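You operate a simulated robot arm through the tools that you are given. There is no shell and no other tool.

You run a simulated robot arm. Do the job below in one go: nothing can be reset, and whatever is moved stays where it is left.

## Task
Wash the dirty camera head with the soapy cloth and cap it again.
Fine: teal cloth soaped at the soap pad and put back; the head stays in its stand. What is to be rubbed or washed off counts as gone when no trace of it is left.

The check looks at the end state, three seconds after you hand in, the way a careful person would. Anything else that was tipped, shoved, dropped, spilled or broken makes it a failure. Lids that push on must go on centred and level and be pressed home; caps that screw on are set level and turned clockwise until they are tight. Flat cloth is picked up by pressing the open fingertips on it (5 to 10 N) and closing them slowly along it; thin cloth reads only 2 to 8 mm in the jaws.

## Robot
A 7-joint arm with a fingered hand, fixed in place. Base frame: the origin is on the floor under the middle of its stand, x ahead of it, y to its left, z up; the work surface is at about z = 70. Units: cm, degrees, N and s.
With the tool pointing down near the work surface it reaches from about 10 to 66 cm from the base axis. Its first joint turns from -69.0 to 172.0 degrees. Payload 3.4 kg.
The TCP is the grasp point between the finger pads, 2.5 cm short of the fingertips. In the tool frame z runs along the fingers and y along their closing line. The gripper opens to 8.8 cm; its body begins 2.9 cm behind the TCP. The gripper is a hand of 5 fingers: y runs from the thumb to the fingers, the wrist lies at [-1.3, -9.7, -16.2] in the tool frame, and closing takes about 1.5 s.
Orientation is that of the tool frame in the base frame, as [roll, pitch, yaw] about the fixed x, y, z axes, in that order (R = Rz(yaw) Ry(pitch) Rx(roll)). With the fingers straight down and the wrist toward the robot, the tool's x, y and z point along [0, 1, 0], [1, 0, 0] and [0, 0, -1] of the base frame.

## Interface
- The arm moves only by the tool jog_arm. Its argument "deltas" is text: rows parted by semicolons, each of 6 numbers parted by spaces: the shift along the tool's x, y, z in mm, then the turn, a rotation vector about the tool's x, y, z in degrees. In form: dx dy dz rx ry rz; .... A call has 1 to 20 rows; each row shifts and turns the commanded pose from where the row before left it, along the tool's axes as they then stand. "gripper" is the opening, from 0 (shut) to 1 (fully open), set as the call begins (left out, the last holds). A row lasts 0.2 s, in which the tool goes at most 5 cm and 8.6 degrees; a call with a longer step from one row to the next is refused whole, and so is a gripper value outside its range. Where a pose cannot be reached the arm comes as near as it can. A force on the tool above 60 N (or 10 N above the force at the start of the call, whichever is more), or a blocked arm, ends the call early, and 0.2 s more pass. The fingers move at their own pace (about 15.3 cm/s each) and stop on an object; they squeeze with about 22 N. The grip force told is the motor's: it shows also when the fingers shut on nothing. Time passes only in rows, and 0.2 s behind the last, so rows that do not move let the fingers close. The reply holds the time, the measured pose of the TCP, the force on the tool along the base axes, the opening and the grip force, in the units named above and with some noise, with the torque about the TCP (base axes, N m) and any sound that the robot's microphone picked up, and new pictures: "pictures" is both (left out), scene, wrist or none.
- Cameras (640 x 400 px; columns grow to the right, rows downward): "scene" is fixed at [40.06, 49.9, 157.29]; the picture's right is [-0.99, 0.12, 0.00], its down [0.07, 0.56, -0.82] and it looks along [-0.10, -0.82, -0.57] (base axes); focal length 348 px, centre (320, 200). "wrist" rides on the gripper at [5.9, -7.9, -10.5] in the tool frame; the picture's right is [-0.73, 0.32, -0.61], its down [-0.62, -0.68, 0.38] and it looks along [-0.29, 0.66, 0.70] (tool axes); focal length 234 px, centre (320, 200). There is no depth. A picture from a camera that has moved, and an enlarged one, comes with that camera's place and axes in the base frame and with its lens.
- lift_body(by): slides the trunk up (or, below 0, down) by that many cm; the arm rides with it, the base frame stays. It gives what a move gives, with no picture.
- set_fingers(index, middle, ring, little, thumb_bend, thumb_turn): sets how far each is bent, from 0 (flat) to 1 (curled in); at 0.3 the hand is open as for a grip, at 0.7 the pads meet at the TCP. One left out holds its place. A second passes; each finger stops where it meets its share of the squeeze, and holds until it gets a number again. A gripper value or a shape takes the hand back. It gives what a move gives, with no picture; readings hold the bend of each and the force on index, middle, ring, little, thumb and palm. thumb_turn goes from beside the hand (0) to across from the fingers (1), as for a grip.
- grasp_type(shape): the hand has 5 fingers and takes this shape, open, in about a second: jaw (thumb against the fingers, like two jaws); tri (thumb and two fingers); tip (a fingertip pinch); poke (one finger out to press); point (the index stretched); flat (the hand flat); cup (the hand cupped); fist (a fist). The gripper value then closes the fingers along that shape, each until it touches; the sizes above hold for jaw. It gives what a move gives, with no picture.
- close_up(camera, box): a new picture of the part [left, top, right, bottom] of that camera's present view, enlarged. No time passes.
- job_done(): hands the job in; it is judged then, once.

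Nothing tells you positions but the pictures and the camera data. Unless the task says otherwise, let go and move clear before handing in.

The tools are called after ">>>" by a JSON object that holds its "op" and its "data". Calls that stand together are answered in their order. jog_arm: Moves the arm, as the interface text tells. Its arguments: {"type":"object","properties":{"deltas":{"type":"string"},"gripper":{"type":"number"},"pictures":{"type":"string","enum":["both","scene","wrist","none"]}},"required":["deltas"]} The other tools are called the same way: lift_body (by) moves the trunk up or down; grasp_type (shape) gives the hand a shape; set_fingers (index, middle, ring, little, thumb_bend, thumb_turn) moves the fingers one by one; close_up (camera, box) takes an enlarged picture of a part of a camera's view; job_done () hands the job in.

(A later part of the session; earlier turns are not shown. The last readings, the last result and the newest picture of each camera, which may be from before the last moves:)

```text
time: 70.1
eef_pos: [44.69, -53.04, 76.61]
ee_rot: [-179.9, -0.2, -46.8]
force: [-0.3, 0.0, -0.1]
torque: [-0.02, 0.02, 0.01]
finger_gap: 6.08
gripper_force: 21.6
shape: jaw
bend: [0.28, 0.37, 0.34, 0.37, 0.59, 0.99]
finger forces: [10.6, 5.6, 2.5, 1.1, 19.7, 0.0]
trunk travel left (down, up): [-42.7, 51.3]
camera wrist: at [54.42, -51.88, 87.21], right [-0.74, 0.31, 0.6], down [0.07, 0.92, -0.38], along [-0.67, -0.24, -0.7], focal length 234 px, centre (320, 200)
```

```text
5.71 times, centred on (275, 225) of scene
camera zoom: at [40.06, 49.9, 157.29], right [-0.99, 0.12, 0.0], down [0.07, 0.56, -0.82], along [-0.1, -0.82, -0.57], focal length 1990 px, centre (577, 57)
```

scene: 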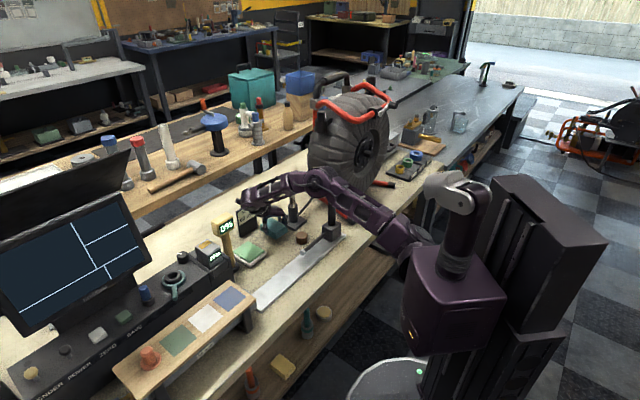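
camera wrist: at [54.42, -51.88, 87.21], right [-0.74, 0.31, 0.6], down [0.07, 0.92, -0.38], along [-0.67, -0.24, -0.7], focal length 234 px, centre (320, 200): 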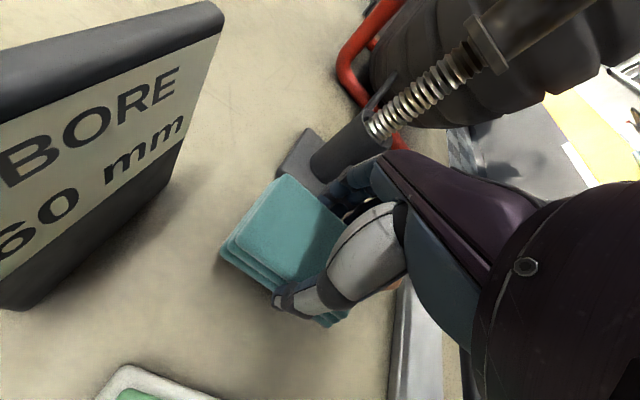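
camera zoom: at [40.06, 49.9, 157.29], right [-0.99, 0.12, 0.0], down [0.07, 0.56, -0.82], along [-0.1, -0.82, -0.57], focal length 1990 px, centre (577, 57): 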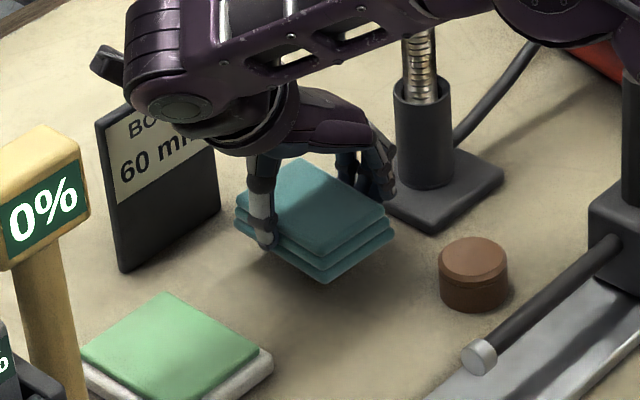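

The cloth is in hand. I'll raise the trunk back to its starting height, then turn the tool back so the wrist is on the robot side and clear of the yellow post at the pad.

>>> {"op": "lift_body", "data": {"by": 22.3}}

>>> {"op": "jog_arm", "data": {"deltas": "0 0 0 0 0 -8; 0 0 0 0 0 -8; 0 0 0 0 0 -8; 0 0 0 0 0 -8; 0 0 0 0 0 -8; 0 0 0 0 0 -8; 0 0 0 0 0 -8; 0 0 0 0 0 -8; 0 0 0 0 0 -8; 0 0 0 0 0 -8; 0 0 0 0 0 -8; 0 0 0 0 0 -2; 0 0 0 0 0 0"}}

>>> {"op": "close_up", "data": {"camera": "wrist", "box": [180, 160, 440, 370]}}

```text
time: 72.4
eef_pos: [44.68, -53.09, 98.98]
ee_rot: [-179.8, -0.3, -46.7]
force: [0.2, 0.7, 0.1]
torque: [-0.01, 0.0, -0.02]
finger_gap: 6.07
gripper_force: 22.0
shape: jaw
bend: [0.28, 0.37, 0.34, 0.37, 0.59, 0.99]
finger forces: [10.8, 5.7, 2.4, 0.9, 19.9, 0.0]
trunk travel left (down, up): [-65.0, 29.0]
```

```text
time: 75.2
eef_pos: [44.8, -53.02, 98.94]
ee_rot: [179.8, -0.2, 43.4]
force: [0.2, -0.5, 0.5]
torque: [0.03, 0.01, 0.01]
finger_gap: 6.08
gripper_force: 22.1
shape: jaw
bend: [0.28, 0.37, 0.34, 0.38, 0.59, 0.99]
finger forces: [10.7, 5.6, 2.5, 1.0, 19.8, 0.0]
trunk travel left (down, up): [-65.0, 29.0]
camera wrist: at [43.53, -43.16, 109.42], right [-0.31, -0.73, 0.61], down [-0.92, 0.07, -0.39], along [0.24, -0.68, -0.69], focal length 234 px, centre (320, 200)
```

scene: 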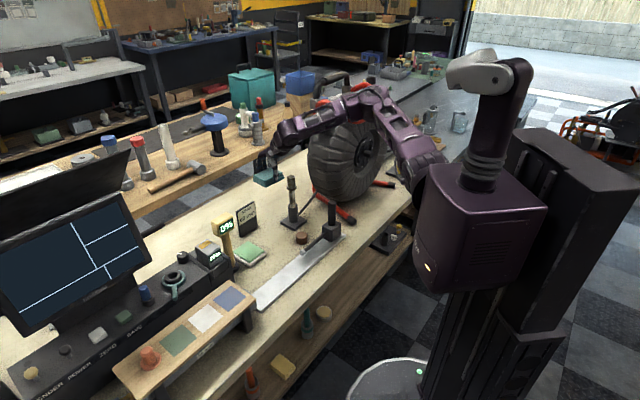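
wrist: 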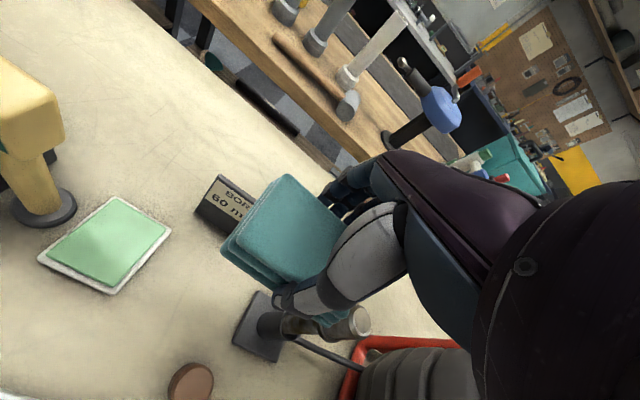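

```text
1.90 times, centred on (310, 265) of wrist
camera zoom: at [43.53, -43.16, 109.42], right [-0.31, -0.73, 0.61], down [-0.92, 0.07, -0.39], along [0.24, -0.68, -0.69], focal length 446 px, centre (339, 76)
```

zoom: 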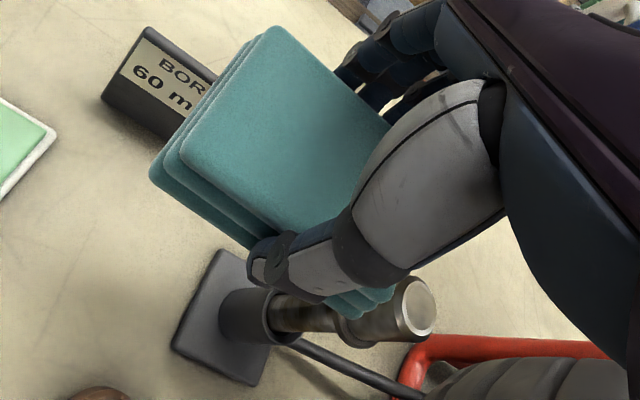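

I hold the cloth level. The pad is near (53.9, -43.4); I'll aim a bit short of its middle, near (52.5, -44.5), so the hand stays clear of the yellow post.

>>> {"op": "jog_arm", "data": {"deltas": "38 -3 0 0 0 0; 38 -3 0 0 0 0; 38 -3 0 0 0 0; 0 0 40 0 0 0; 0 0 40 0 0 0; 0 0 40 0 0 0; 0 0 40 0 0 0; 0 0 0 0 0 0"}}

>>> {"op": "close_up", "data": {"camera": "scene", "box": [190, 170, 320, 280]}}

>>> {"op": "close_up", "data": {"camera": "wrist", "box": [140, 120, 440, 370]}}

```text
time: 77.0
eef_pos: [51.15, -44.18, 84.9]
ee_rot: [179.9, -0.1, 43.2]
force: [1.1, -0.3, -0.1]
torque: [0.0, 0.02, 0.01]
finger_gap: 6.05
gripper_force: 22.0
shape: jaw
bend: [0.28, 0.37, 0.34, 0.39, 0.59, 0.99]
finger forces: [10.9, 5.5, 2.4, 0.8, 19.6, 0.0]
out of reach, approached as far as the arm can: row 7
trunk travel left (down, up): [-65.0, 29.0]
camera wrist: at [50.09, -34.34, 95.31], right [-0.31, -0.73, 0.6], down [-0.92, 0.07, -0.39], along [0.24, -0.68, -0.7], focal length 234 px, centre (320, 200)
```

scene: 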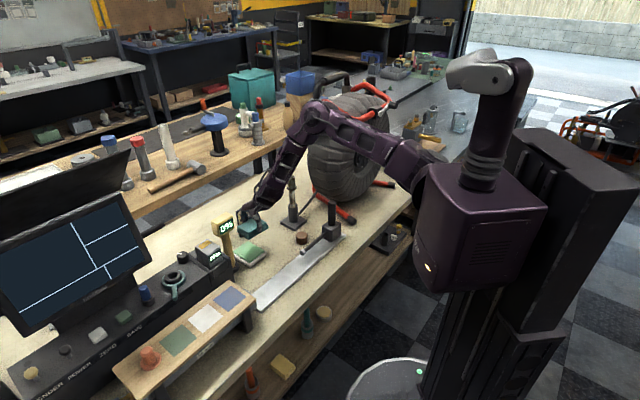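
wrist: 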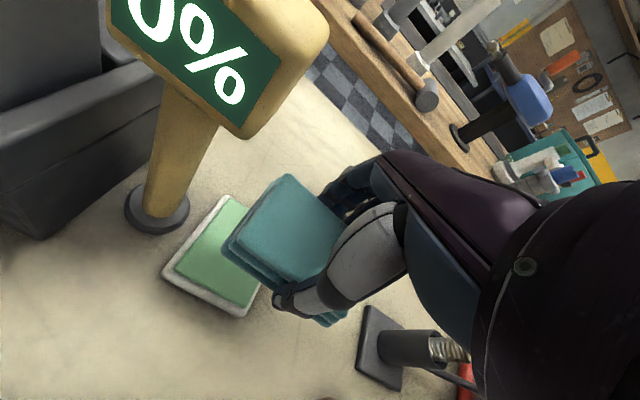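

```text
3.64 times, centred on (255, 225) of scene
camera zoom: at [40.06, 49.9, 157.29], right [-0.99, 0.12, 0.0], down [0.07, 0.56, -0.82], along [-0.1, -0.82, -0.57], focal length 1266 px, centre (556, 109)
```

zoom: 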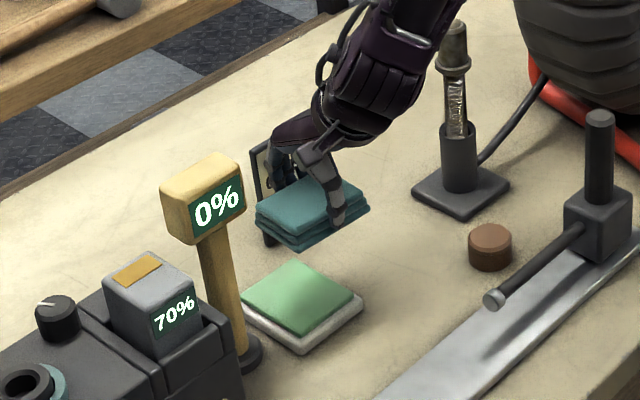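

```text
1.60 times, centred on (290, 245) of wrist
camera zoom: at [50.09, -34.34, 95.31], right [-0.31, -0.73, 0.6], down [-0.92, 0.07, -0.39], along [0.24, -0.68, -0.7], focal length 375 px, centre (368, 128)
```

zoom: 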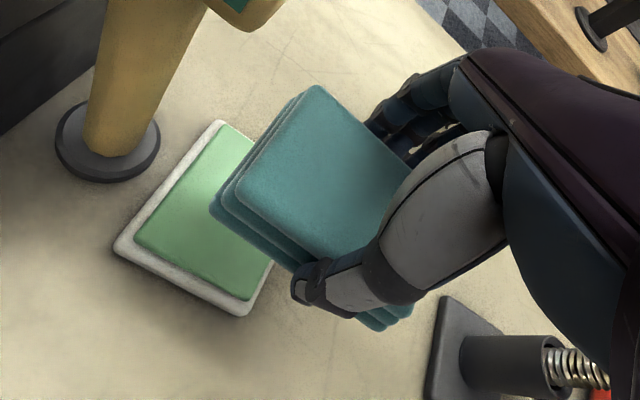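

I've hit the reach limit here at this trunk height. I'll raise the arm a little and lower the trunk to gain room.

>>> {"op": "jog_arm", "data": {"deltas": "0 0 -40 0 0 0; 0 0 -40 0 0 0; 0 0 0 0 0 0", "pictures": "none"}}

>>> {"op": "lift_body", "data": {"by": -13}}

>>> {"op": "jog_arm", "data": {"deltas": "4 10 0 0 0 0; 0 0 0 0 0 0"}}

>>> {"op": "close_up", "data": {"camera": "scene", "box": [190, 170, 320, 280]}}

>>> {"op": "close_up", "data": {"camera": "wrist", "box": [140, 120, 440, 370]}}

```text
time: 77.8
eef_pos: [51.41, -43.99, 92.94]
ee_rot: [180.0, -0.3, 43.2]
force: [0.5, 0.6, -0.3]
torque: [-0.03, 0.03, -0.01]
finger_gap: 6.03
gripper_force: 22.5
shape: jaw
bend: [0.28, 0.37, 0.35, 0.4, 0.59, 0.99]
finger forces: [10.8, 5.6, 2.3, 0.7, 19.7, 0.0]
trunk travel left (down, up): [-65.0, 29.0]
```

```text
time: 79.4
eef_pos: [51.3, -43.94, 79.76]
ee_rot: [179.8, -0.3, 43.2]
force: [0.9, 0.2, 0.0]
torque: [0.03, 0.0, -0.01]
finger_gap: 6.03
gripper_force: 21.5
shape: jaw
bend: [0.28, 0.37, 0.35, 0.4, 0.59, 0.99]
finger forces: [10.8, 5.6, 2.4, 0.8, 19.7, 0.0]
trunk travel left (down, up): [-52.0, 42.0]
```

```text
time: 80.0
eef_pos: [52.2, -44.33, 79.98]
ee_rot: [179.8, -0.2, 43.2]
force: [-1.1, -0.6, -0.5]
torque: [0.0, -0.03, 0.03]
finger_gap: 6.02
gripper_force: 21.9
shape: jaw
bend: [0.28, 0.37, 0.35, 0.41, 0.59, 0.99]
finger forces: [10.8, 5.6, 2.3, 0.8, 19.6, 0.0]
trunk travel left (down, up): [-52.0, 42.0]
camera wrist: at [51.19, -34.52, 90.43], right [-0.31, -0.73, 0.61], down [-0.92, 0.07, -0.39], along [0.24, -0.68, -0.69], focal length 234 px, centre (320, 200)
```

scene: 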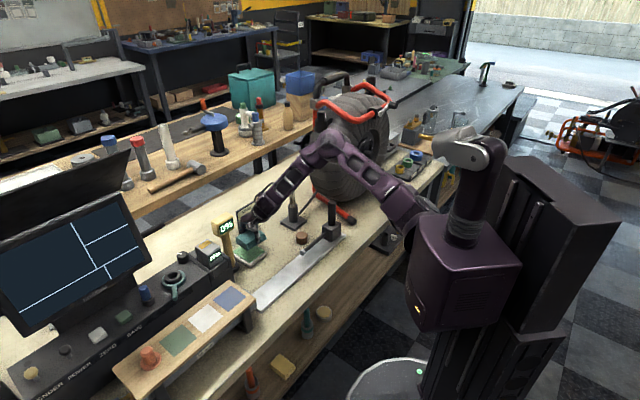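
wrist: 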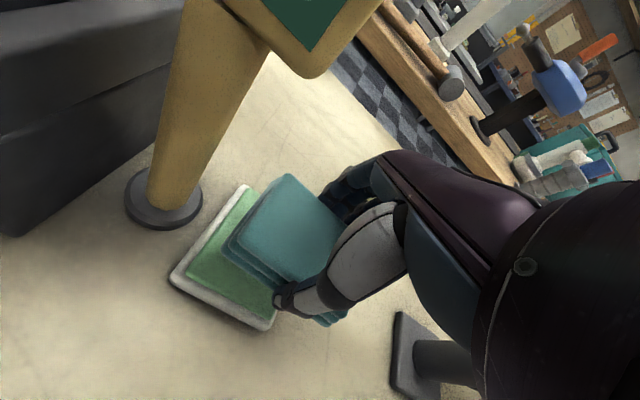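

```text
3.64 times, centred on (255, 225) of scene
camera zoom: at [40.06, 49.9, 157.29], right [-0.99, 0.12, 0.0], down [0.07, 0.56, -0.82], along [-0.1, -0.82, -0.57], focal length 1266 px, centre (556, 109)
```

zoom: 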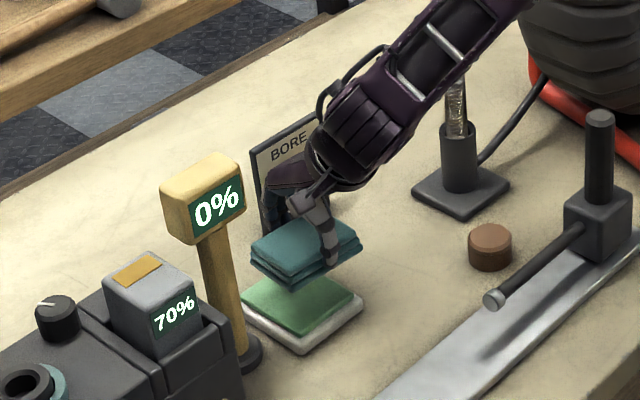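

```text
1.60 times, centred on (290, 245) of wrist
camera zoom: at [51.19, -34.52, 90.43], right [-0.31, -0.73, 0.61], down [-0.92, 0.07, -0.39], along [0.24, -0.68, -0.69], focal length 375 px, centre (368, 128)
```

zoom: 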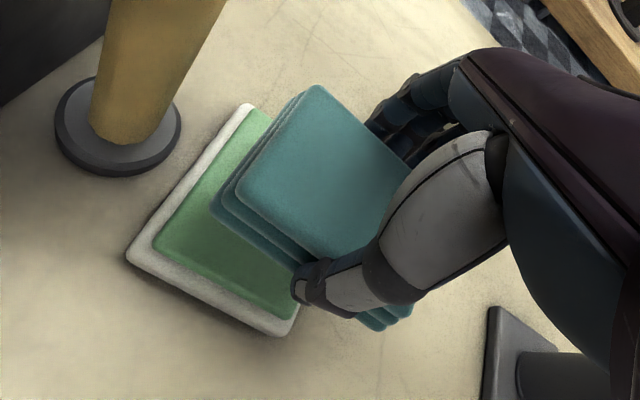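

The cloth is over the pad and clear of the post. I'll go down until it touches.

>>> {"op": "jog_arm", "data": {"deltas": "0 0 12 0 0 0; 0 0 10 0 0 0; 0 0 5 0 0 0; 0 0 0 0 0 0", "pictures": "none"}}

>>> {"op": "jog_arm", "data": {"deltas": "0 0 3 0 0 0; 0 0 2 0 0 0; 0 0 0 0 0 0", "pictures": "none"}}

>>> {"op": "jog_arm", "data": {"deltas": "0 0 2 0 0 0; 0 0 1 0 0 0; 0 0 0 0 0 0", "pictures": "scene"}}

```text
time: 81.0
eef_pos: [52.35, -44.41, 77.19]
ee_rot: [179.8, -0.3, 43.2]
force: [0.5, 0.2, -0.9]
torque: [0.04, 0.0, 0.01]
finger_gap: 6.06
gripper_force: 22.2
shape: jaw
bend: [0.28, 0.37, 0.35, 0.41, 0.59, 0.99]
finger forces: [10.7, 5.6, 2.4, 0.8, 19.5, 0.0]
trunk travel left (down, up): [-52.0, 42.0]
```

```text
time: 81.8
eef_pos: [52.3, -44.41, 76.82]
ee_rot: [179.8, -0.3, 43.2]
force: [0.8, -0.1, -0.3]
torque: [-0.03, 0.02, 0.0]
finger_gap: 6.03
gripper_force: 21.6
shape: jaw
bend: [0.28, 0.37, 0.35, 0.42, 0.59, 0.99]
finger forces: [10.9, 5.6, 2.4, 0.8, 19.6, 0.1]
trunk travel left (down, up): [-52.0, 42.0]
```

```text
time: 82.6
eef_pos: [52.35, -44.53, 76.38]
ee_rot: [179.8, -0.2, 43.2]
force: [0.6, -0.2, -1.1]
torque: [0.03, 0.01, 0.02]
finger_gap: 6.01
gripper_force: 22.5
shape: jaw
bend: [0.28, 0.37, 0.35, 0.42, 0.59, 0.99]
finger forces: [10.8, 5.5, 2.4, 0.9, 19.6, 0.0]
trunk travel left (down, up): [-52.0, 42.0]
```

scene: 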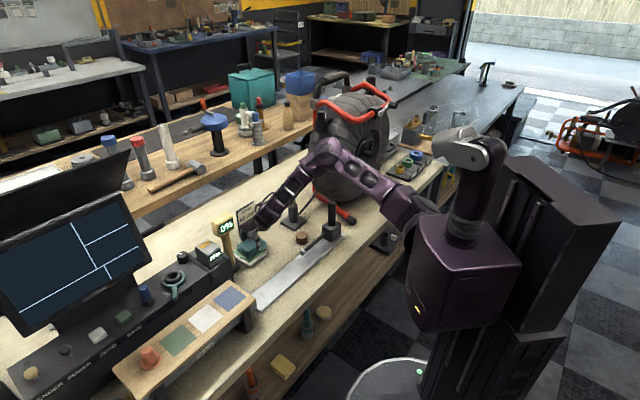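

>>> {"op": "jog_arm", "data": {"deltas": "0 0 2 0 0 0; 0 0 1 0 0 0; 0 0 0 0 0 0", "pictures": "none"}}

>>> {"op": "jog_arm", "data": {"deltas": "0 0 2 0 0 0; 0 0 0 0 0 0", "pictures": "none"}}

>>> {"op": "close_up", "data": {"camera": "scene", "box": [210, 190, 300, 270]}}

```text
time: 83.4
eef_pos: [52.38, -44.47, 76.07]
ee_rot: [179.8, -0.2, 43.2]
force: [-0.3, -0.9, 1.1]
torque: [0.06, 0.07, -0.01]
finger_gap: 6.06
gripper_force: 22.0
shape: jaw
bend: [0.28, 0.38, 0.35, 0.42, 0.59, 0.99]
finger forces: [10.8, 5.5, 2.5, 1.2, 19.6, 0.0]
trunk travel left (down, up): [-52.0, 42.0]
```

```text
time: 84.0
eef_pos: [52.37, -44.34, 76.07]
ee_rot: [179.7, -0.3, 43.2]
force: [1.4, -0.1, 7.5]
torque: [-0.04, 0.05, 0.06]
finger_gap: 6.02
gripper_force: 22.4
shape: jaw
bend: [0.28, 0.37, 0.34, 0.42, 0.59, 0.98]
finger forces: [11.4, 6.1, 3.0, 2.6, 19.8, 0.0]
trunk travel left (down, up): [-52.0, 42.0]
```

```text
5.00 times, centred on (255, 230) of scene
camera zoom: at [40.06, 49.9, 157.29], right [-0.99, 0.12, 0.0], down [0.07, 0.56, -0.82], along [-0.1, -0.82, -0.57], focal length 1741 px, centre (645, 50)
```

zoom: 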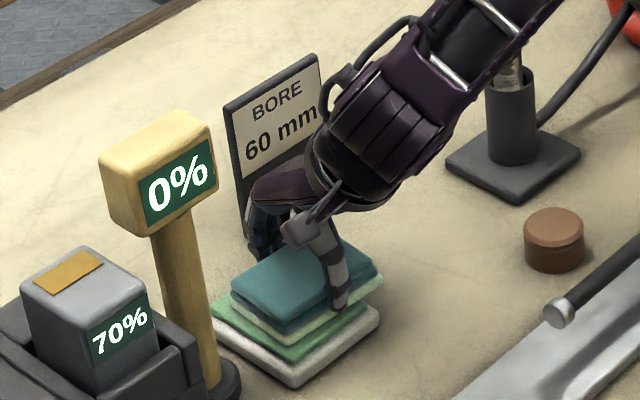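

The cloth touches the pad at 7.5 N and the bottom layer already looks foamy. I'll rub back and forth a little to soap it well.

>>> {"op": "jog_arm", "data": {"deltas": "0 6 0 0 0 0; 0 6 0 0 0 0; 0 -6 0 0 0 0; 0 -6 0 0 0 0; 0 -6 0 0 0 0; 0 -6 0 0 0 0; 0 6 0 0 0 0; 0 6 0 0 0 0; 5 0 0 0 0 0; 5 0 0 0 0 0; -5 0 0 0 0 0; -5 0 0 0 0 0; -5 0 0 0 0 0; -5 0 0 0 0 0; 5 0 0 0 0 0; 5 0 0 0 0 0; 0 0 0 0 0 0", "pictures": "none"}}

>>> {"op": "close_up", "data": {"camera": "scene", "box": [210, 190, 300, 270]}}

>>> {"op": "close_up", "data": {"camera": "wrist", "box": [140, 120, 440, 370]}}

```text
time: 87.6
eef_pos: [52.13, -44.36, 75.84]
ee_rot: [179.7, -0.2, 43.2]
force: [-3.1, -2.9, 8.1]
torque: [-0.05, 0.13, -0.02]
finger_gap: 5.98
gripper_force: 22.2
shape: jaw
bend: [0.28, 0.38, 0.35, 0.43, 0.59, 0.98]
finger forces: [11.1, 6.4, 3.3, 2.4, 22.6, 0.1]
trunk travel left (down, up): [-52.0, 42.0]
```

```text
5.00 times, centred on (255, 230) of scene
camera zoom: at [40.06, 49.9, 157.29], right [-0.99, 0.12, 0.0], down [0.07, 0.56, -0.82], along [-0.1, -0.82, -0.57], focal length 1741 px, centre (645, 50)
```

zoom: 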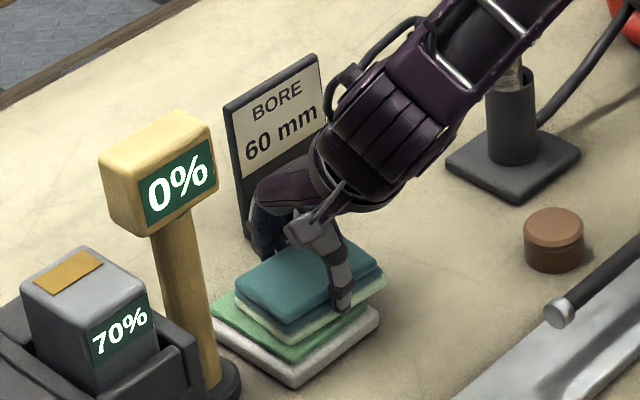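

```text
1.60 times, centred on (290, 245) of wrist
camera zoom: at [51.05, -34.53, 86.4], right [-0.31, -0.73, 0.61], down [-0.92, 0.07, -0.39], along [0.24, -0.68, -0.69], focal length 375 px, centre (368, 128)
```

zoom: 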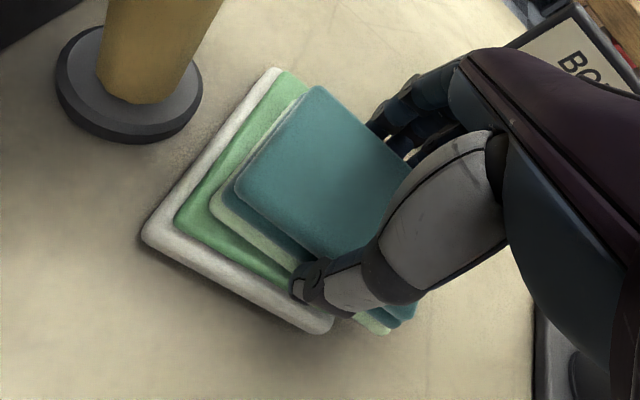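

The cloth's bottom layer is visibly soapy now. I'll lift off, raise the trunk back and carry it over the head.

>>> {"op": "jog_arm", "data": {"deltas": "0 0 -10 0 0 0; 0 0 -20 0 0 0; 0 0 -30 0 0 0; 0 0 0 0 0 0", "pictures": "none"}}

>>> {"op": "lift_body", "data": {"by": 13}}

>>> {"op": "jog_arm", "data": {"deltas": "-30 0 -30 0 0 0; -40 2 -30 0 0 0; -40 4 0 0 0 0; -40 4 0 0 0 0; -40 4 0 0 0 0; -36 4 0 0 0 0; 0 0 0 0 0 0"}}

>>> {"op": "close_up", "data": {"camera": "scene", "box": [190, 110, 340, 270]}}

>>> {"op": "close_up", "data": {"camera": "wrist", "box": [140, 120, 440, 370]}}

```text
time: 88.6
eef_pos: [52.4, -44.41, 81.99]
ee_rot: [179.8, -0.3, 43.2]
force: [0.1, 0.6, 0.2]
torque: [0.0, -0.03, 0.01]
finger_gap: 6.0
gripper_force: 21.8
shape: jaw
bend: [0.28, 0.38, 0.35, 0.44, 0.59, 0.98]
finger forces: [11.6, 6.0, 3.0, 1.3, 21.8, 0.0]
trunk travel left (down, up): [-52.0, 42.0]
```

```text
time: 90.2
eef_pos: [52.43, -44.38, 94.95]
ee_rot: [179.8, -0.2, 43.2]
force: [-0.5, 0.1, -0.3]
torque: [0.0, 0.0, 0.01]
finger_gap: 5.98
gripper_force: 22.8
shape: jaw
bend: [0.28, 0.38, 0.35, 0.44, 0.59, 0.98]
finger forces: [11.6, 6.2, 2.9, 1.2, 21.8, 0.1]
trunk travel left (down, up): [-65.0, 29.0]
```

```text
time: 91.8
eef_pos: [37.37, -61.27, 100.74]
ee_rot: [179.8, -0.2, 43.2]
force: [0.8, 0.5, -0.8]
torque: [0.0, 0.01, 0.05]
finger_gap: 5.98
gripper_force: 22.2
shape: jaw
bend: [0.28, 0.38, 0.35, 0.44, 0.59, 0.98]
finger forces: [11.1, 5.5, 2.6, 1.1, 20.4, 0.0]
trunk travel left (down, up): [-65.0, 29.0]
camera wrist: at [36.24, -51.4, 111.3], right [-0.31, -0.73, 0.61], down [-0.92, 0.07, -0.39], along [0.24, -0.68, -0.69], focal length 234 px, centre (320, 200)
```

scene: 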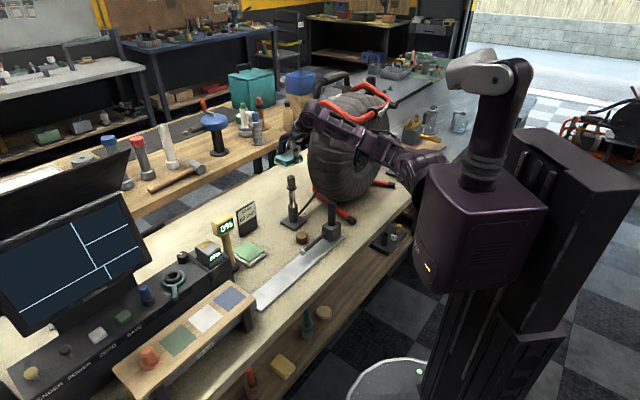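
wrist: 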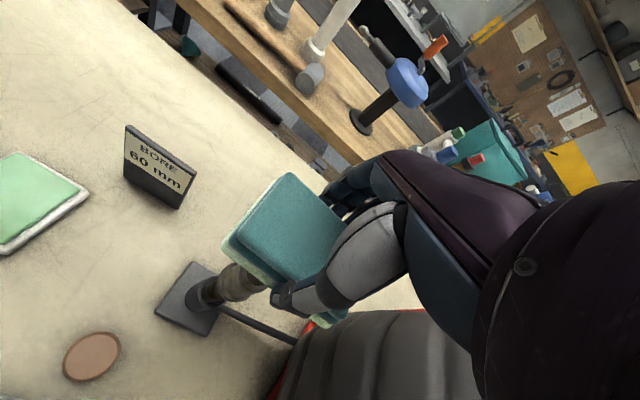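

```text
2.50 times, centred on (265, 190) of scene
camera zoom: at [40.06, 49.9, 157.29], right [-0.99, 0.12, 0.0], down [0.07, 0.56, -0.82], along [-0.1, -0.82, -0.57], focal length 871 px, centre (458, 225)
```

zoom: 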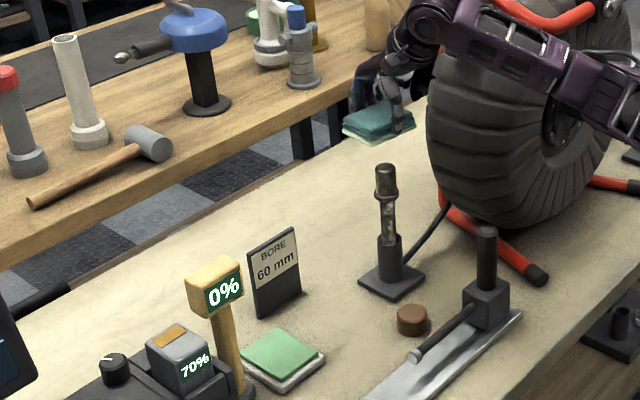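

```text
1.60 times, centred on (290, 245) of wrist
camera zoom: at [36.24, -51.4, 111.3], right [-0.31, -0.73, 0.61], down [-0.92, 0.07, -0.39], along [0.24, -0.68, -0.69], focal length 375 px, centre (368, 128)
```

zoom: 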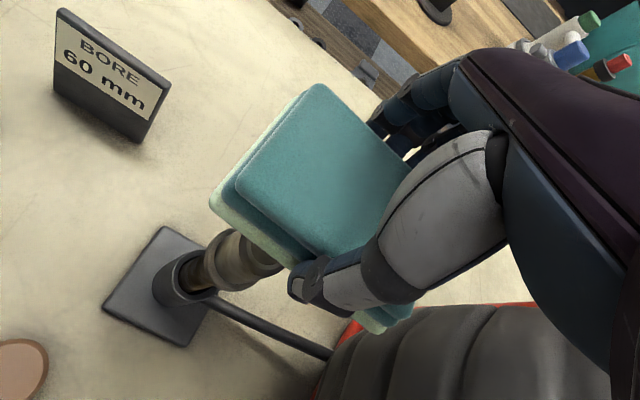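

>>> {"op": "jog_arm", "data": {"deltas": "-2 0 15 0 0 0; 0 0 15 0 0 0; 0 0 10 0 0 0; 0 0 5 0 0 0; 0 0 0 0 0 0", "pictures": "none"}}

>>> {"op": "close_up", "data": {"camera": "scene", "box": [265, 140, 325, 240]}}

>>> {"op": "close_up", "data": {"camera": "wrist", "box": [180, 150, 400, 340]}}

```text
time: 93.0
eef_pos: [37.07, -61.32, 96.26]
ee_rot: [179.8, -0.2, 43.2]
force: [-0.5, 0.4, -0.1]
torque: [-0.01, 0.0, -0.01]
finger_gap: 5.97
gripper_force: 21.6
shape: jaw
bend: [0.28, 0.38, 0.35, 0.44, 0.59, 0.98]
finger forces: [11.0, 5.5, 2.7, 1.0, 20.3, 0.0]
trunk travel left (down, up): [-65.0, 29.0]
```

```text
4.00 times, centred on (295, 190) of scene
camera zoom: at [40.06, 49.9, 157.29], right [-0.99, 0.12, 0.0], down [0.07, 0.56, -0.82], along [-0.1, -0.82, -0.57], focal length 1393 px, centre (420, 240)
```

zoom: 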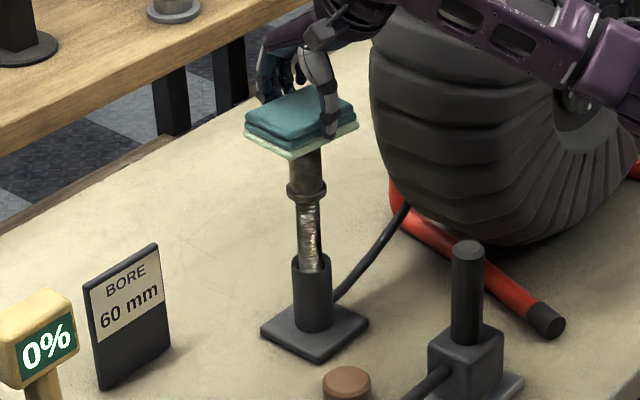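

```text
2.11 times, centred on (290, 245) of wrist
camera zoom: at [35.88, -51.44, 106.72], right [-0.31, -0.73, 0.61], down [-0.92, 0.07, -0.39], along [0.24, -0.68, -0.69], focal length 493 px, centre (383, 105)
```

zoom: 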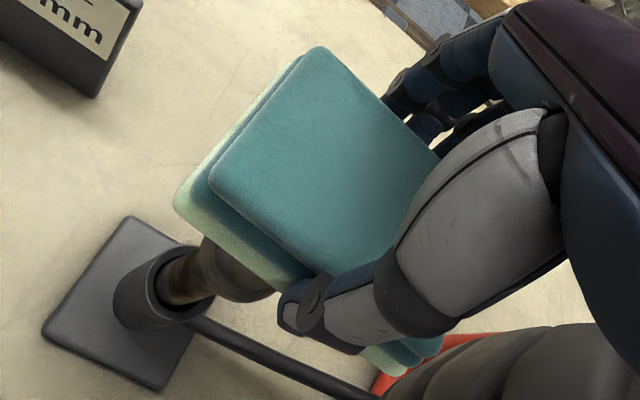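

>>> {"op": "jog_arm", "data": {"deltas": "0 0 4 0 0 0; 0 0 3 0 0 0; 0 0 0 0 0 0", "pictures": "none"}}

>>> {"op": "jog_arm", "data": {"deltas": "0 0 2 0 0 0; 0 0 2 0 0 0; 0 0 0 0 0 0", "pictures": "none"}}

>>> {"op": "jog_arm", "data": {"deltas": "0 0 2 0 0 0; 0 0 0 0 0 0", "pictures": "none"}}

```text
time: 93.8
eef_pos: [36.86, -61.26, 95.71]
ee_rot: [179.8, -0.3, 43.3]
force: [0.2, -0.2, -0.2]
torque: [-0.02, 0.01, -0.01]
finger_gap: 5.94
gripper_force: 22.1
shape: jaw
bend: [0.28, 0.38, 0.35, 0.44, 0.59, 0.98]
finger forces: [11.1, 5.5, 2.6, 1.1, 20.2, 0.1]
trunk travel left (down, up): [-65.0, 29.0]
```

```text
time: 94.6
eef_pos: [36.9, -61.34, 95.28]
ee_rot: [179.7, -0.2, 43.2]
force: [-0.2, -0.6, 0.5]
torque: [0.02, 0.01, -0.03]
finger_gap: 5.96
gripper_force: 21.9
shape: jaw
bend: [0.28, 0.38, 0.35, 0.44, 0.59, 0.98]
finger forces: [11.0, 5.5, 2.7, 1.1, 20.2, 0.0]
trunk travel left (down, up): [-65.0, 29.0]
```

```text
time: 95.2
eef_pos: [36.96, -61.19, 95.17]
ee_rot: [179.8, -0.2, 43.3]
force: [0.4, -0.2, 2.5]
torque: [-0.03, 0.04, 0.01]
finger_gap: 5.97
gripper_force: 22.2
shape: jaw
bend: [0.28, 0.38, 0.35, 0.44, 0.59, 0.98]
finger forces: [11.1, 5.4, 2.6, 1.7, 20.2, 0.1]
trunk travel left (down, up): [-65.0, 29.0]
```

Contact with the lens at 2.5 N. I'll press slightly more and rub with small strokes in both directions.

>>> {"op": "jog_arm", "data": {"deltas": "0 0 1 0 0 0; 0 0 0 0 0 0", "pictures": "none"}}

>>> {"op": "jog_arm", "data": {"deltas": "4 0 0 0 0 0; 4 0 0 0 0 0; -4 0 0 0 0 0; -4 0 0 0 0 0; -4 0 0 0 0 0; -4 0 0 0 0 0; 4 0 0 0 0 0; 4 0 0 0 0 0; 0 4 0 0 0 0; 0 4 0 0 0 0; 0 -4 0 0 0 0; 0 -4 0 0 0 0; 0 -4 0 0 0 0; 0 -4 0 0 0 0; 0 4 0 0 0 0; 0 4 0 0 0 0; 0 0 0 0 0 0", "pictures": "none"}}

>>> {"op": "close_up", "data": {"camera": "scene", "box": [265, 140, 325, 240]}}

>>> {"op": "close_up", "data": {"camera": "wrist", "box": [180, 150, 400, 340]}}

```text
time: 95.8
eef_pos: [37.0, -61.21, 95.15]
ee_rot: [179.6, -0.2, 43.2]
force: [-0.1, -0.5, 6.7]
torque: [-0.04, 0.08, 0.01]
finger_gap: 5.95
gripper_force: 22.3
shape: jaw
bend: [0.28, 0.38, 0.35, 0.43, 0.59, 0.98]
finger forces: [11.0, 5.5, 2.8, 2.2, 20.3, 0.0]
trunk travel left (down, up): [-65.0, 29.0]
```

```text
time: 99.4
eef_pos: [36.93, -61.21, 95.07]
ee_rot: [179.7, -0.1, 43.2]
force: [0.6, 0.0, 9.9]
torque: [-0.02, 0.07, 0.02]
finger_gap: 5.95
gripper_force: 21.7
shape: jaw
bend: [0.28, 0.38, 0.35, 0.43, 0.59, 0.98]
finger forces: [10.7, 5.5, 2.9, 2.1, 20.7, 0.0]
trunk travel left (down, up): [-65.0, 29.0]
```

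```text
4.00 times, centred on (295, 190) of scene
camera zoom: at [40.06, 49.9, 157.29], right [-0.99, 0.12, 0.0], down [0.07, 0.56, -0.82], along [-0.1, -0.82, -0.57], focal length 1393 px, centre (420, 240)
```

zoom: 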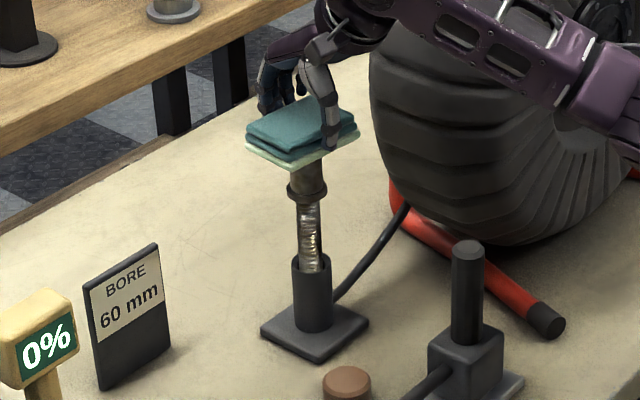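

```text
2.11 times, centred on (290, 245) of wrist
camera zoom: at [35.86, -51.36, 105.53], right [-0.31, -0.73, 0.61], down [-0.92, 0.07, -0.39], along [0.24, -0.68, -0.69], focal length 493 px, centre (383, 105)
```

zoom: 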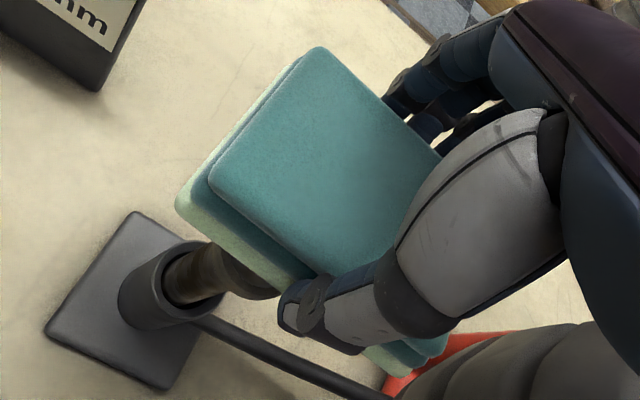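

>>> {"op": "jog_arm", "data": {"deltas": "4 4 0 0 0 0; 4 4 0 0 0 0; -4 -4 0 0 0 0; -4 -4 0 0 0 0; -4 -4 0 0 0 0; -4 -4 0 0 0 0; 4 4 0 0 0 0; 4 4 0 0 0 0; 4 -4 0 0 0 0; 4 -4 0 0 0 0; -4 4 0 0 0 0; -4 4 0 0 0 0; -4 4 0 0 0 0; -4 4 0 0 0 0; 4 -4 0 0 0 0; 4 -4 0 0 0 0; 0 0 0 0 0 0", "pictures": "none"}}

>>> {"op": "jog_arm", "data": {"deltas": "0 0 -10 0 0 0; 0 0 -20 0 0 0; 0 0 -20 0 0 0; 30 -40 -10 0 0 0; 30 -40 0 0 0 0; 30 -20 0 0 0 0; 0 0 0 0 0 0"}}

>>> {"op": "close_up", "data": {"camera": "scene", "box": [284, 172, 300, 192]}}

```text
time: 103.0
eef_pos: [37.05, -61.28, 94.88]
ee_rot: [179.7, -0.2, 43.2]
force: [0.9, -0.3, 11.2]
torque: [-0.11, 0.07, 0.01]
finger_gap: 5.96
gripper_force: 21.7
shape: jaw
bend: [0.28, 0.38, 0.36, 0.44, 0.59, 0.97]
finger forces: [11.5, 5.8, 3.0, 1.9, 20.7, 0.1]
trunk travel left (down, up): [-65.0, 29.0]
```

```text
refused: row 4 steps farther than a row can; nothing moved
```

```text
16.00 times, centred on (292, 182) of scene
camera zoom: at [40.06, 49.9, 157.29], right [-0.99, 0.12, 0.0], down [0.07, 0.56, -0.82], along [-0.1, -0.82, -0.57], focal length 5573 px, centre (768, 488)
```

zoom: 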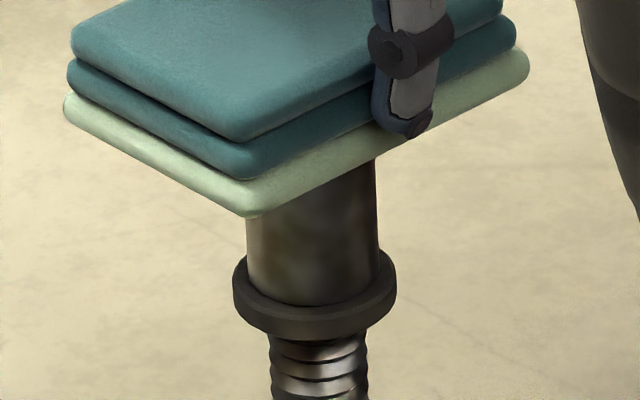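

Rubbing is done, and the refused step moved nothing. Now I'll lift off in smaller steps and check the lens.

>>> {"op": "jog_arm", "data": {"deltas": "0 0 -10 0 0 0; 0 0 -20 0 0 0; 0 0 -20 0 0 0; 0 0 -20 0 0 0; 25 -30 0 0 0 0; 25 -30 0 0 0 0; 25 -30 0 0 0 0; 0 0 0 0 0 0"}}

>>> {"op": "close_up", "data": {"camera": "scene", "box": [284, 172, 300, 192]}}

>>> {"op": "close_up", "data": {"camera": "wrist", "box": [180, 150, 440, 370]}}

```text
time: 104.8
eef_pos: [35.98, -49.75, 101.63]
ee_rot: [179.8, -0.3, 43.1]
force: [1.0, -0.5, 0.4]
torque: [0.0, -0.01, 0.02]
finger_gap: 5.95
gripper_force: 21.9
shape: jaw
bend: [0.28, 0.38, 0.36, 0.44, 0.59, 0.97]
finger forces: [11.2, 5.4, 2.8, 1.1, 20.8, 0.1]
trunk travel left (down, up): [-65.0, 29.0]
camera wrist: at [34.93, -39.89, 112.06], right [-0.31, -0.73, 0.6], down [-0.92, 0.07, -0.39], along [0.24, -0.68, -0.7], focal length 234 px, centre (320, 200)
```

scene: 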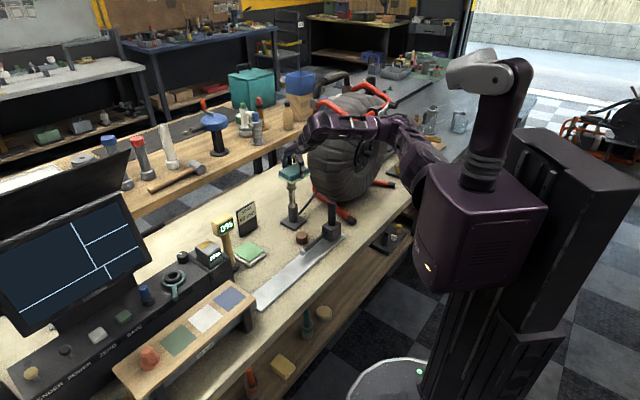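
wrist: 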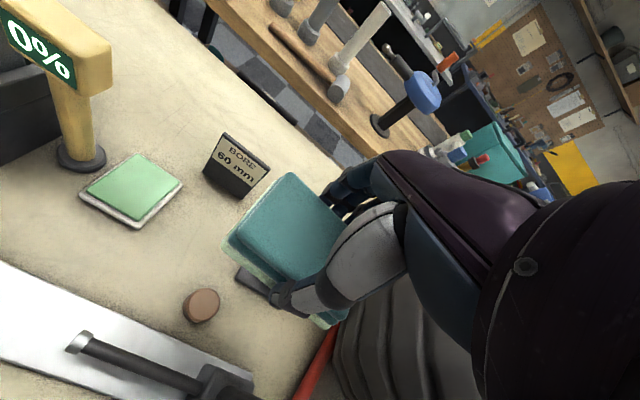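

```text
16.00 times, centred on (292, 182) of scene
camera zoom: at [40.06, 49.9, 157.29], right [-0.99, 0.12, 0.0], down [0.07, 0.56, -0.82], along [-0.1, -0.82, -0.57], focal length 5573 px, centre (768, 488)
```

zoom: 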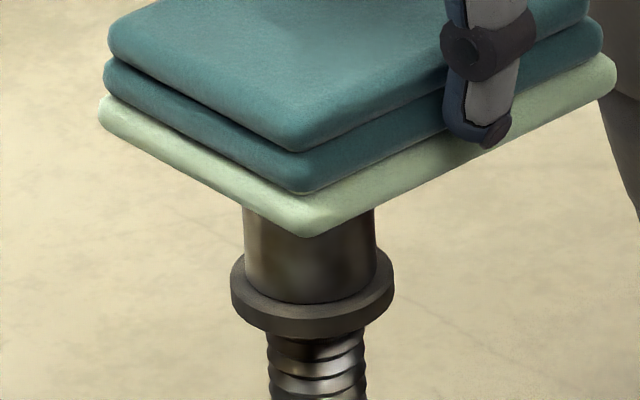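

```text
1.82 times, centred on (310, 260) of wrist
camera zoom: at [34.93, -39.89, 112.06], right [-0.31, -0.73, 0.6], down [-0.92, 0.07, -0.39], along [0.24, -0.68, -0.7], focal length 426 px, centre (338, 91)
```

zoom: 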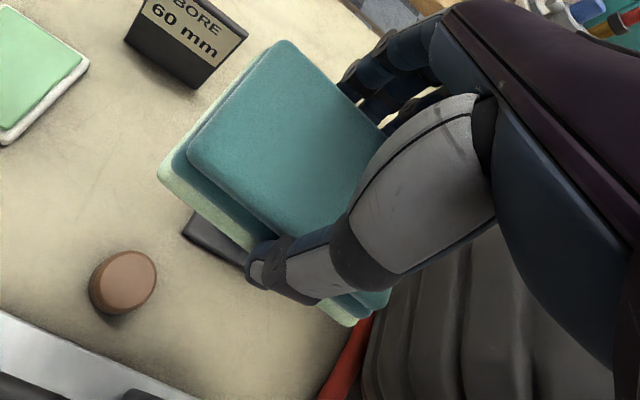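

>>> {"op": "jog_arm", "data": {"deltas": "40 0 0 0 0 0; 40 0 0 0 0 0; 0 0 0 0 0 0", "pictures": "wrist"}}

>>> {"op": "close_up", "data": {"camera": "scene", "box": [284, 172, 300, 192]}}

>>> {"op": "close_up", "data": {"camera": "scene", "box": [200, 190, 300, 270]}}

```text
time: 105.6
eef_pos: [38.77, -45.72, 101.09]
ee_rot: [179.9, -1.0, 43.8]
force: [0.1, 0.6, -0.1]
torque: [0.03, 0.04, 0.02]
finger_gap: 5.97
gripper_force: 22.1
shape: jaw
bend: [0.28, 0.38, 0.36, 0.44, 0.59, 0.97]
finger forces: [11.2, 5.5, 2.8, 1.1, 20.6, 0.0]
out of reach, approached as far as the arm can: row 1, 2
trunk travel left (down, up): [-65.0, 29.0]
camera wrist: at [37.48, -36.09, 111.54], right [-0.31, -0.74, 0.6], down [-0.92, 0.06, -0.4], along [0.26, -0.67, -0.7], focal length 234 px, centre (320, 200)
```

wrist: 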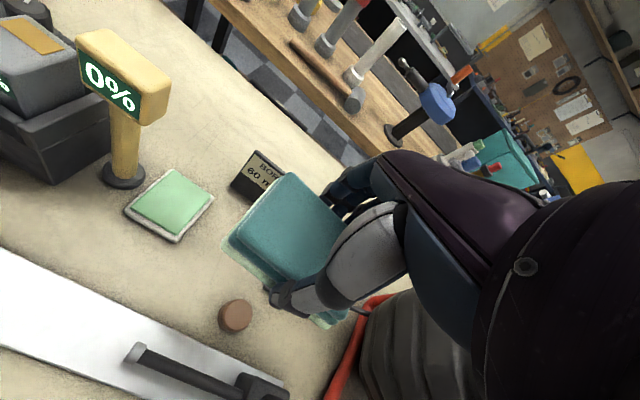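

```text
16.00 times, centred on (292, 182) of scene
camera zoom: at [40.06, 49.9, 157.29], right [-0.99, 0.12, 0.0], down [0.07, 0.56, -0.82], along [-0.1, -0.82, -0.57], focal length 5573 px, centre (768, 488)
```

zoom: 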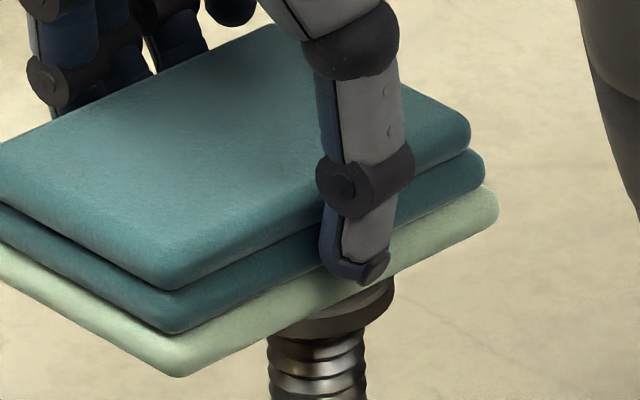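

```text
5.00 times, centred on (250, 230) of scene
camera zoom: at [40.06, 49.9, 157.29], right [-0.99, 0.12, 0.0], down [0.07, 0.56, -0.82], along [-0.1, -0.82, -0.57], focal length 1741 px, centre (670, 50)
```

zoom: 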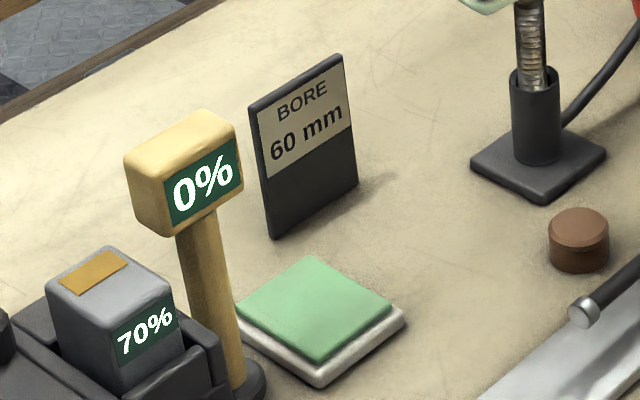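

>>> {"op": "jog_arm", "data": {"deltas": "0 30 0 0 0 0; 0 30 0 0 0 0; 0 30 0 0 0 0; 0 0 0 0 0 0", "pictures": "wrist"}}

>>> {"op": "close_up", "data": {"camera": "scene", "box": [284, 172, 300, 192]}}

>>> {"op": "close_up", "data": {"camera": "wrist", "box": [300, 280, 400, 360]}}

```text
time: 106.6
eef_pos: [44.62, -52.68, 101.23]
ee_rot: [179.8, -0.3, 43.1]
force: [-0.5, 0.3, -0.5]
torque: [0.01, 0.0, -0.01]
finger_gap: 5.96
gripper_force: 21.5
shape: jaw
bend: [0.28, 0.38, 0.36, 0.44, 0.59, 0.97]
finger forces: [11.2, 5.5, 2.8, 1.1, 20.6, 0.0]
trunk travel left (down, up): [-65.0, 29.0]
camera wrist: at [43.48, -42.81, 111.69], right [-0.31, -0.73, 0.61], down [-0.92, 0.07, -0.39], along [0.24, -0.68, -0.69], focal length 234 px, centre (320, 200)
```

wrist: 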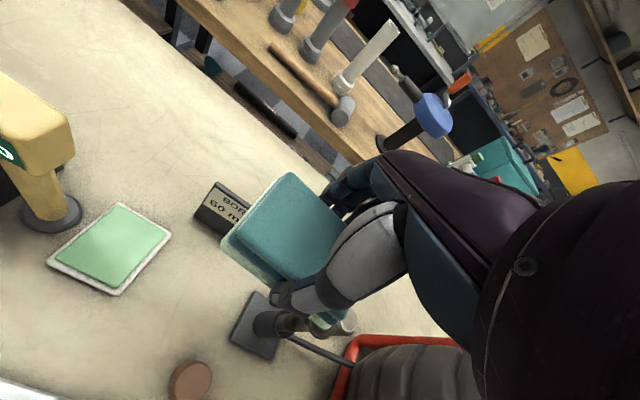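

```text
16.00 times, centred on (292, 182) of scene
camera zoom: at [40.06, 49.9, 157.29], right [-0.99, 0.12, 0.0], down [0.07, 0.56, -0.82], along [-0.1, -0.82, -0.57], focal length 5573 px, centre (768, 488)
```

zoom: 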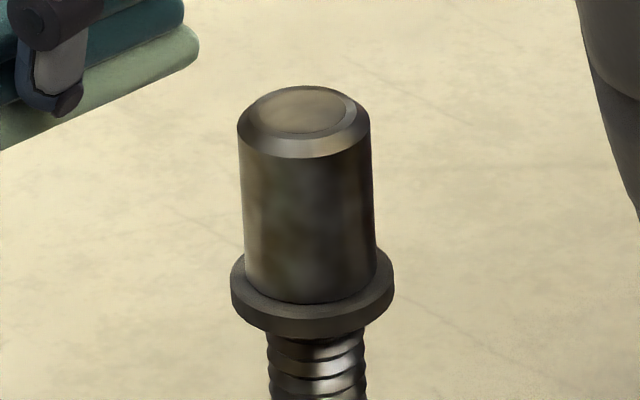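

```text
5.00 times, centred on (350, 320) of wrist
camera zoom: at [43.48, -42.81, 111.69], right [-0.31, -0.73, 0.61], down [-0.92, 0.07, -0.39], along [0.24, -0.68, -0.69], focal length 1171 px, centre (170, -400)
```

zoom: 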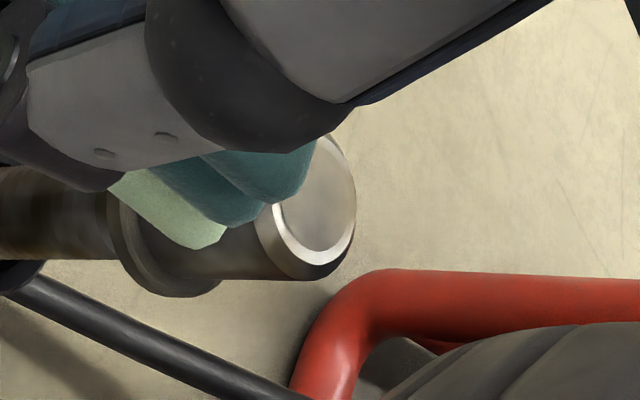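

>>> {"op": "close_up", "data": {"camera": "wrist", "box": [335, 300, 375, 340]}}

>>> {"op": "close_up", "data": {"camera": "scene", "box": [288, 172, 297, 182]}}

```text
10.00 times, centred on (355, 320) of wrist
camera zoom: at [43.48, -42.81, 111.69], right [-0.31, -0.73, 0.61], down [-0.92, 0.07, -0.39], along [0.24, -0.68, -0.69], focal length 2342 px, centre (-30, -1000)
```

zoom: 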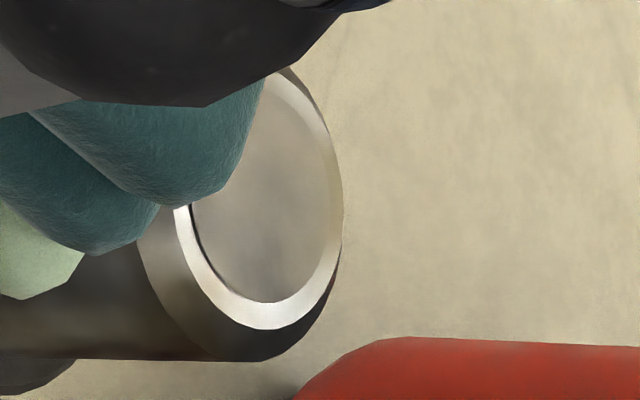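

```text
16.00 times, centred on (292, 177) of scene
camera zoom: at [40.06, 49.9, 157.29], right [-0.99, 0.12, 0.0], down [0.07, 0.56, -0.82], along [-0.1, -0.82, -0.57], focal length 5573 px, centre (760, 568)
```

zoom: 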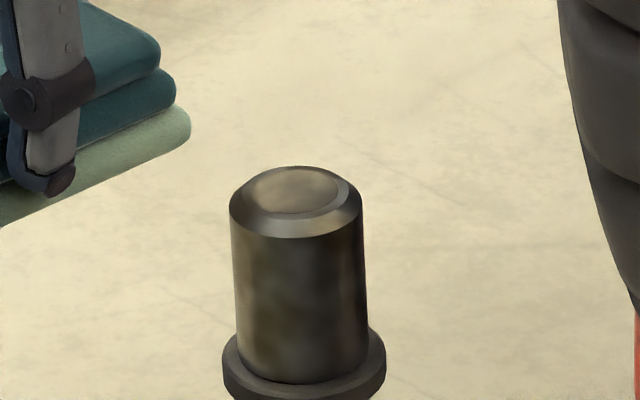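

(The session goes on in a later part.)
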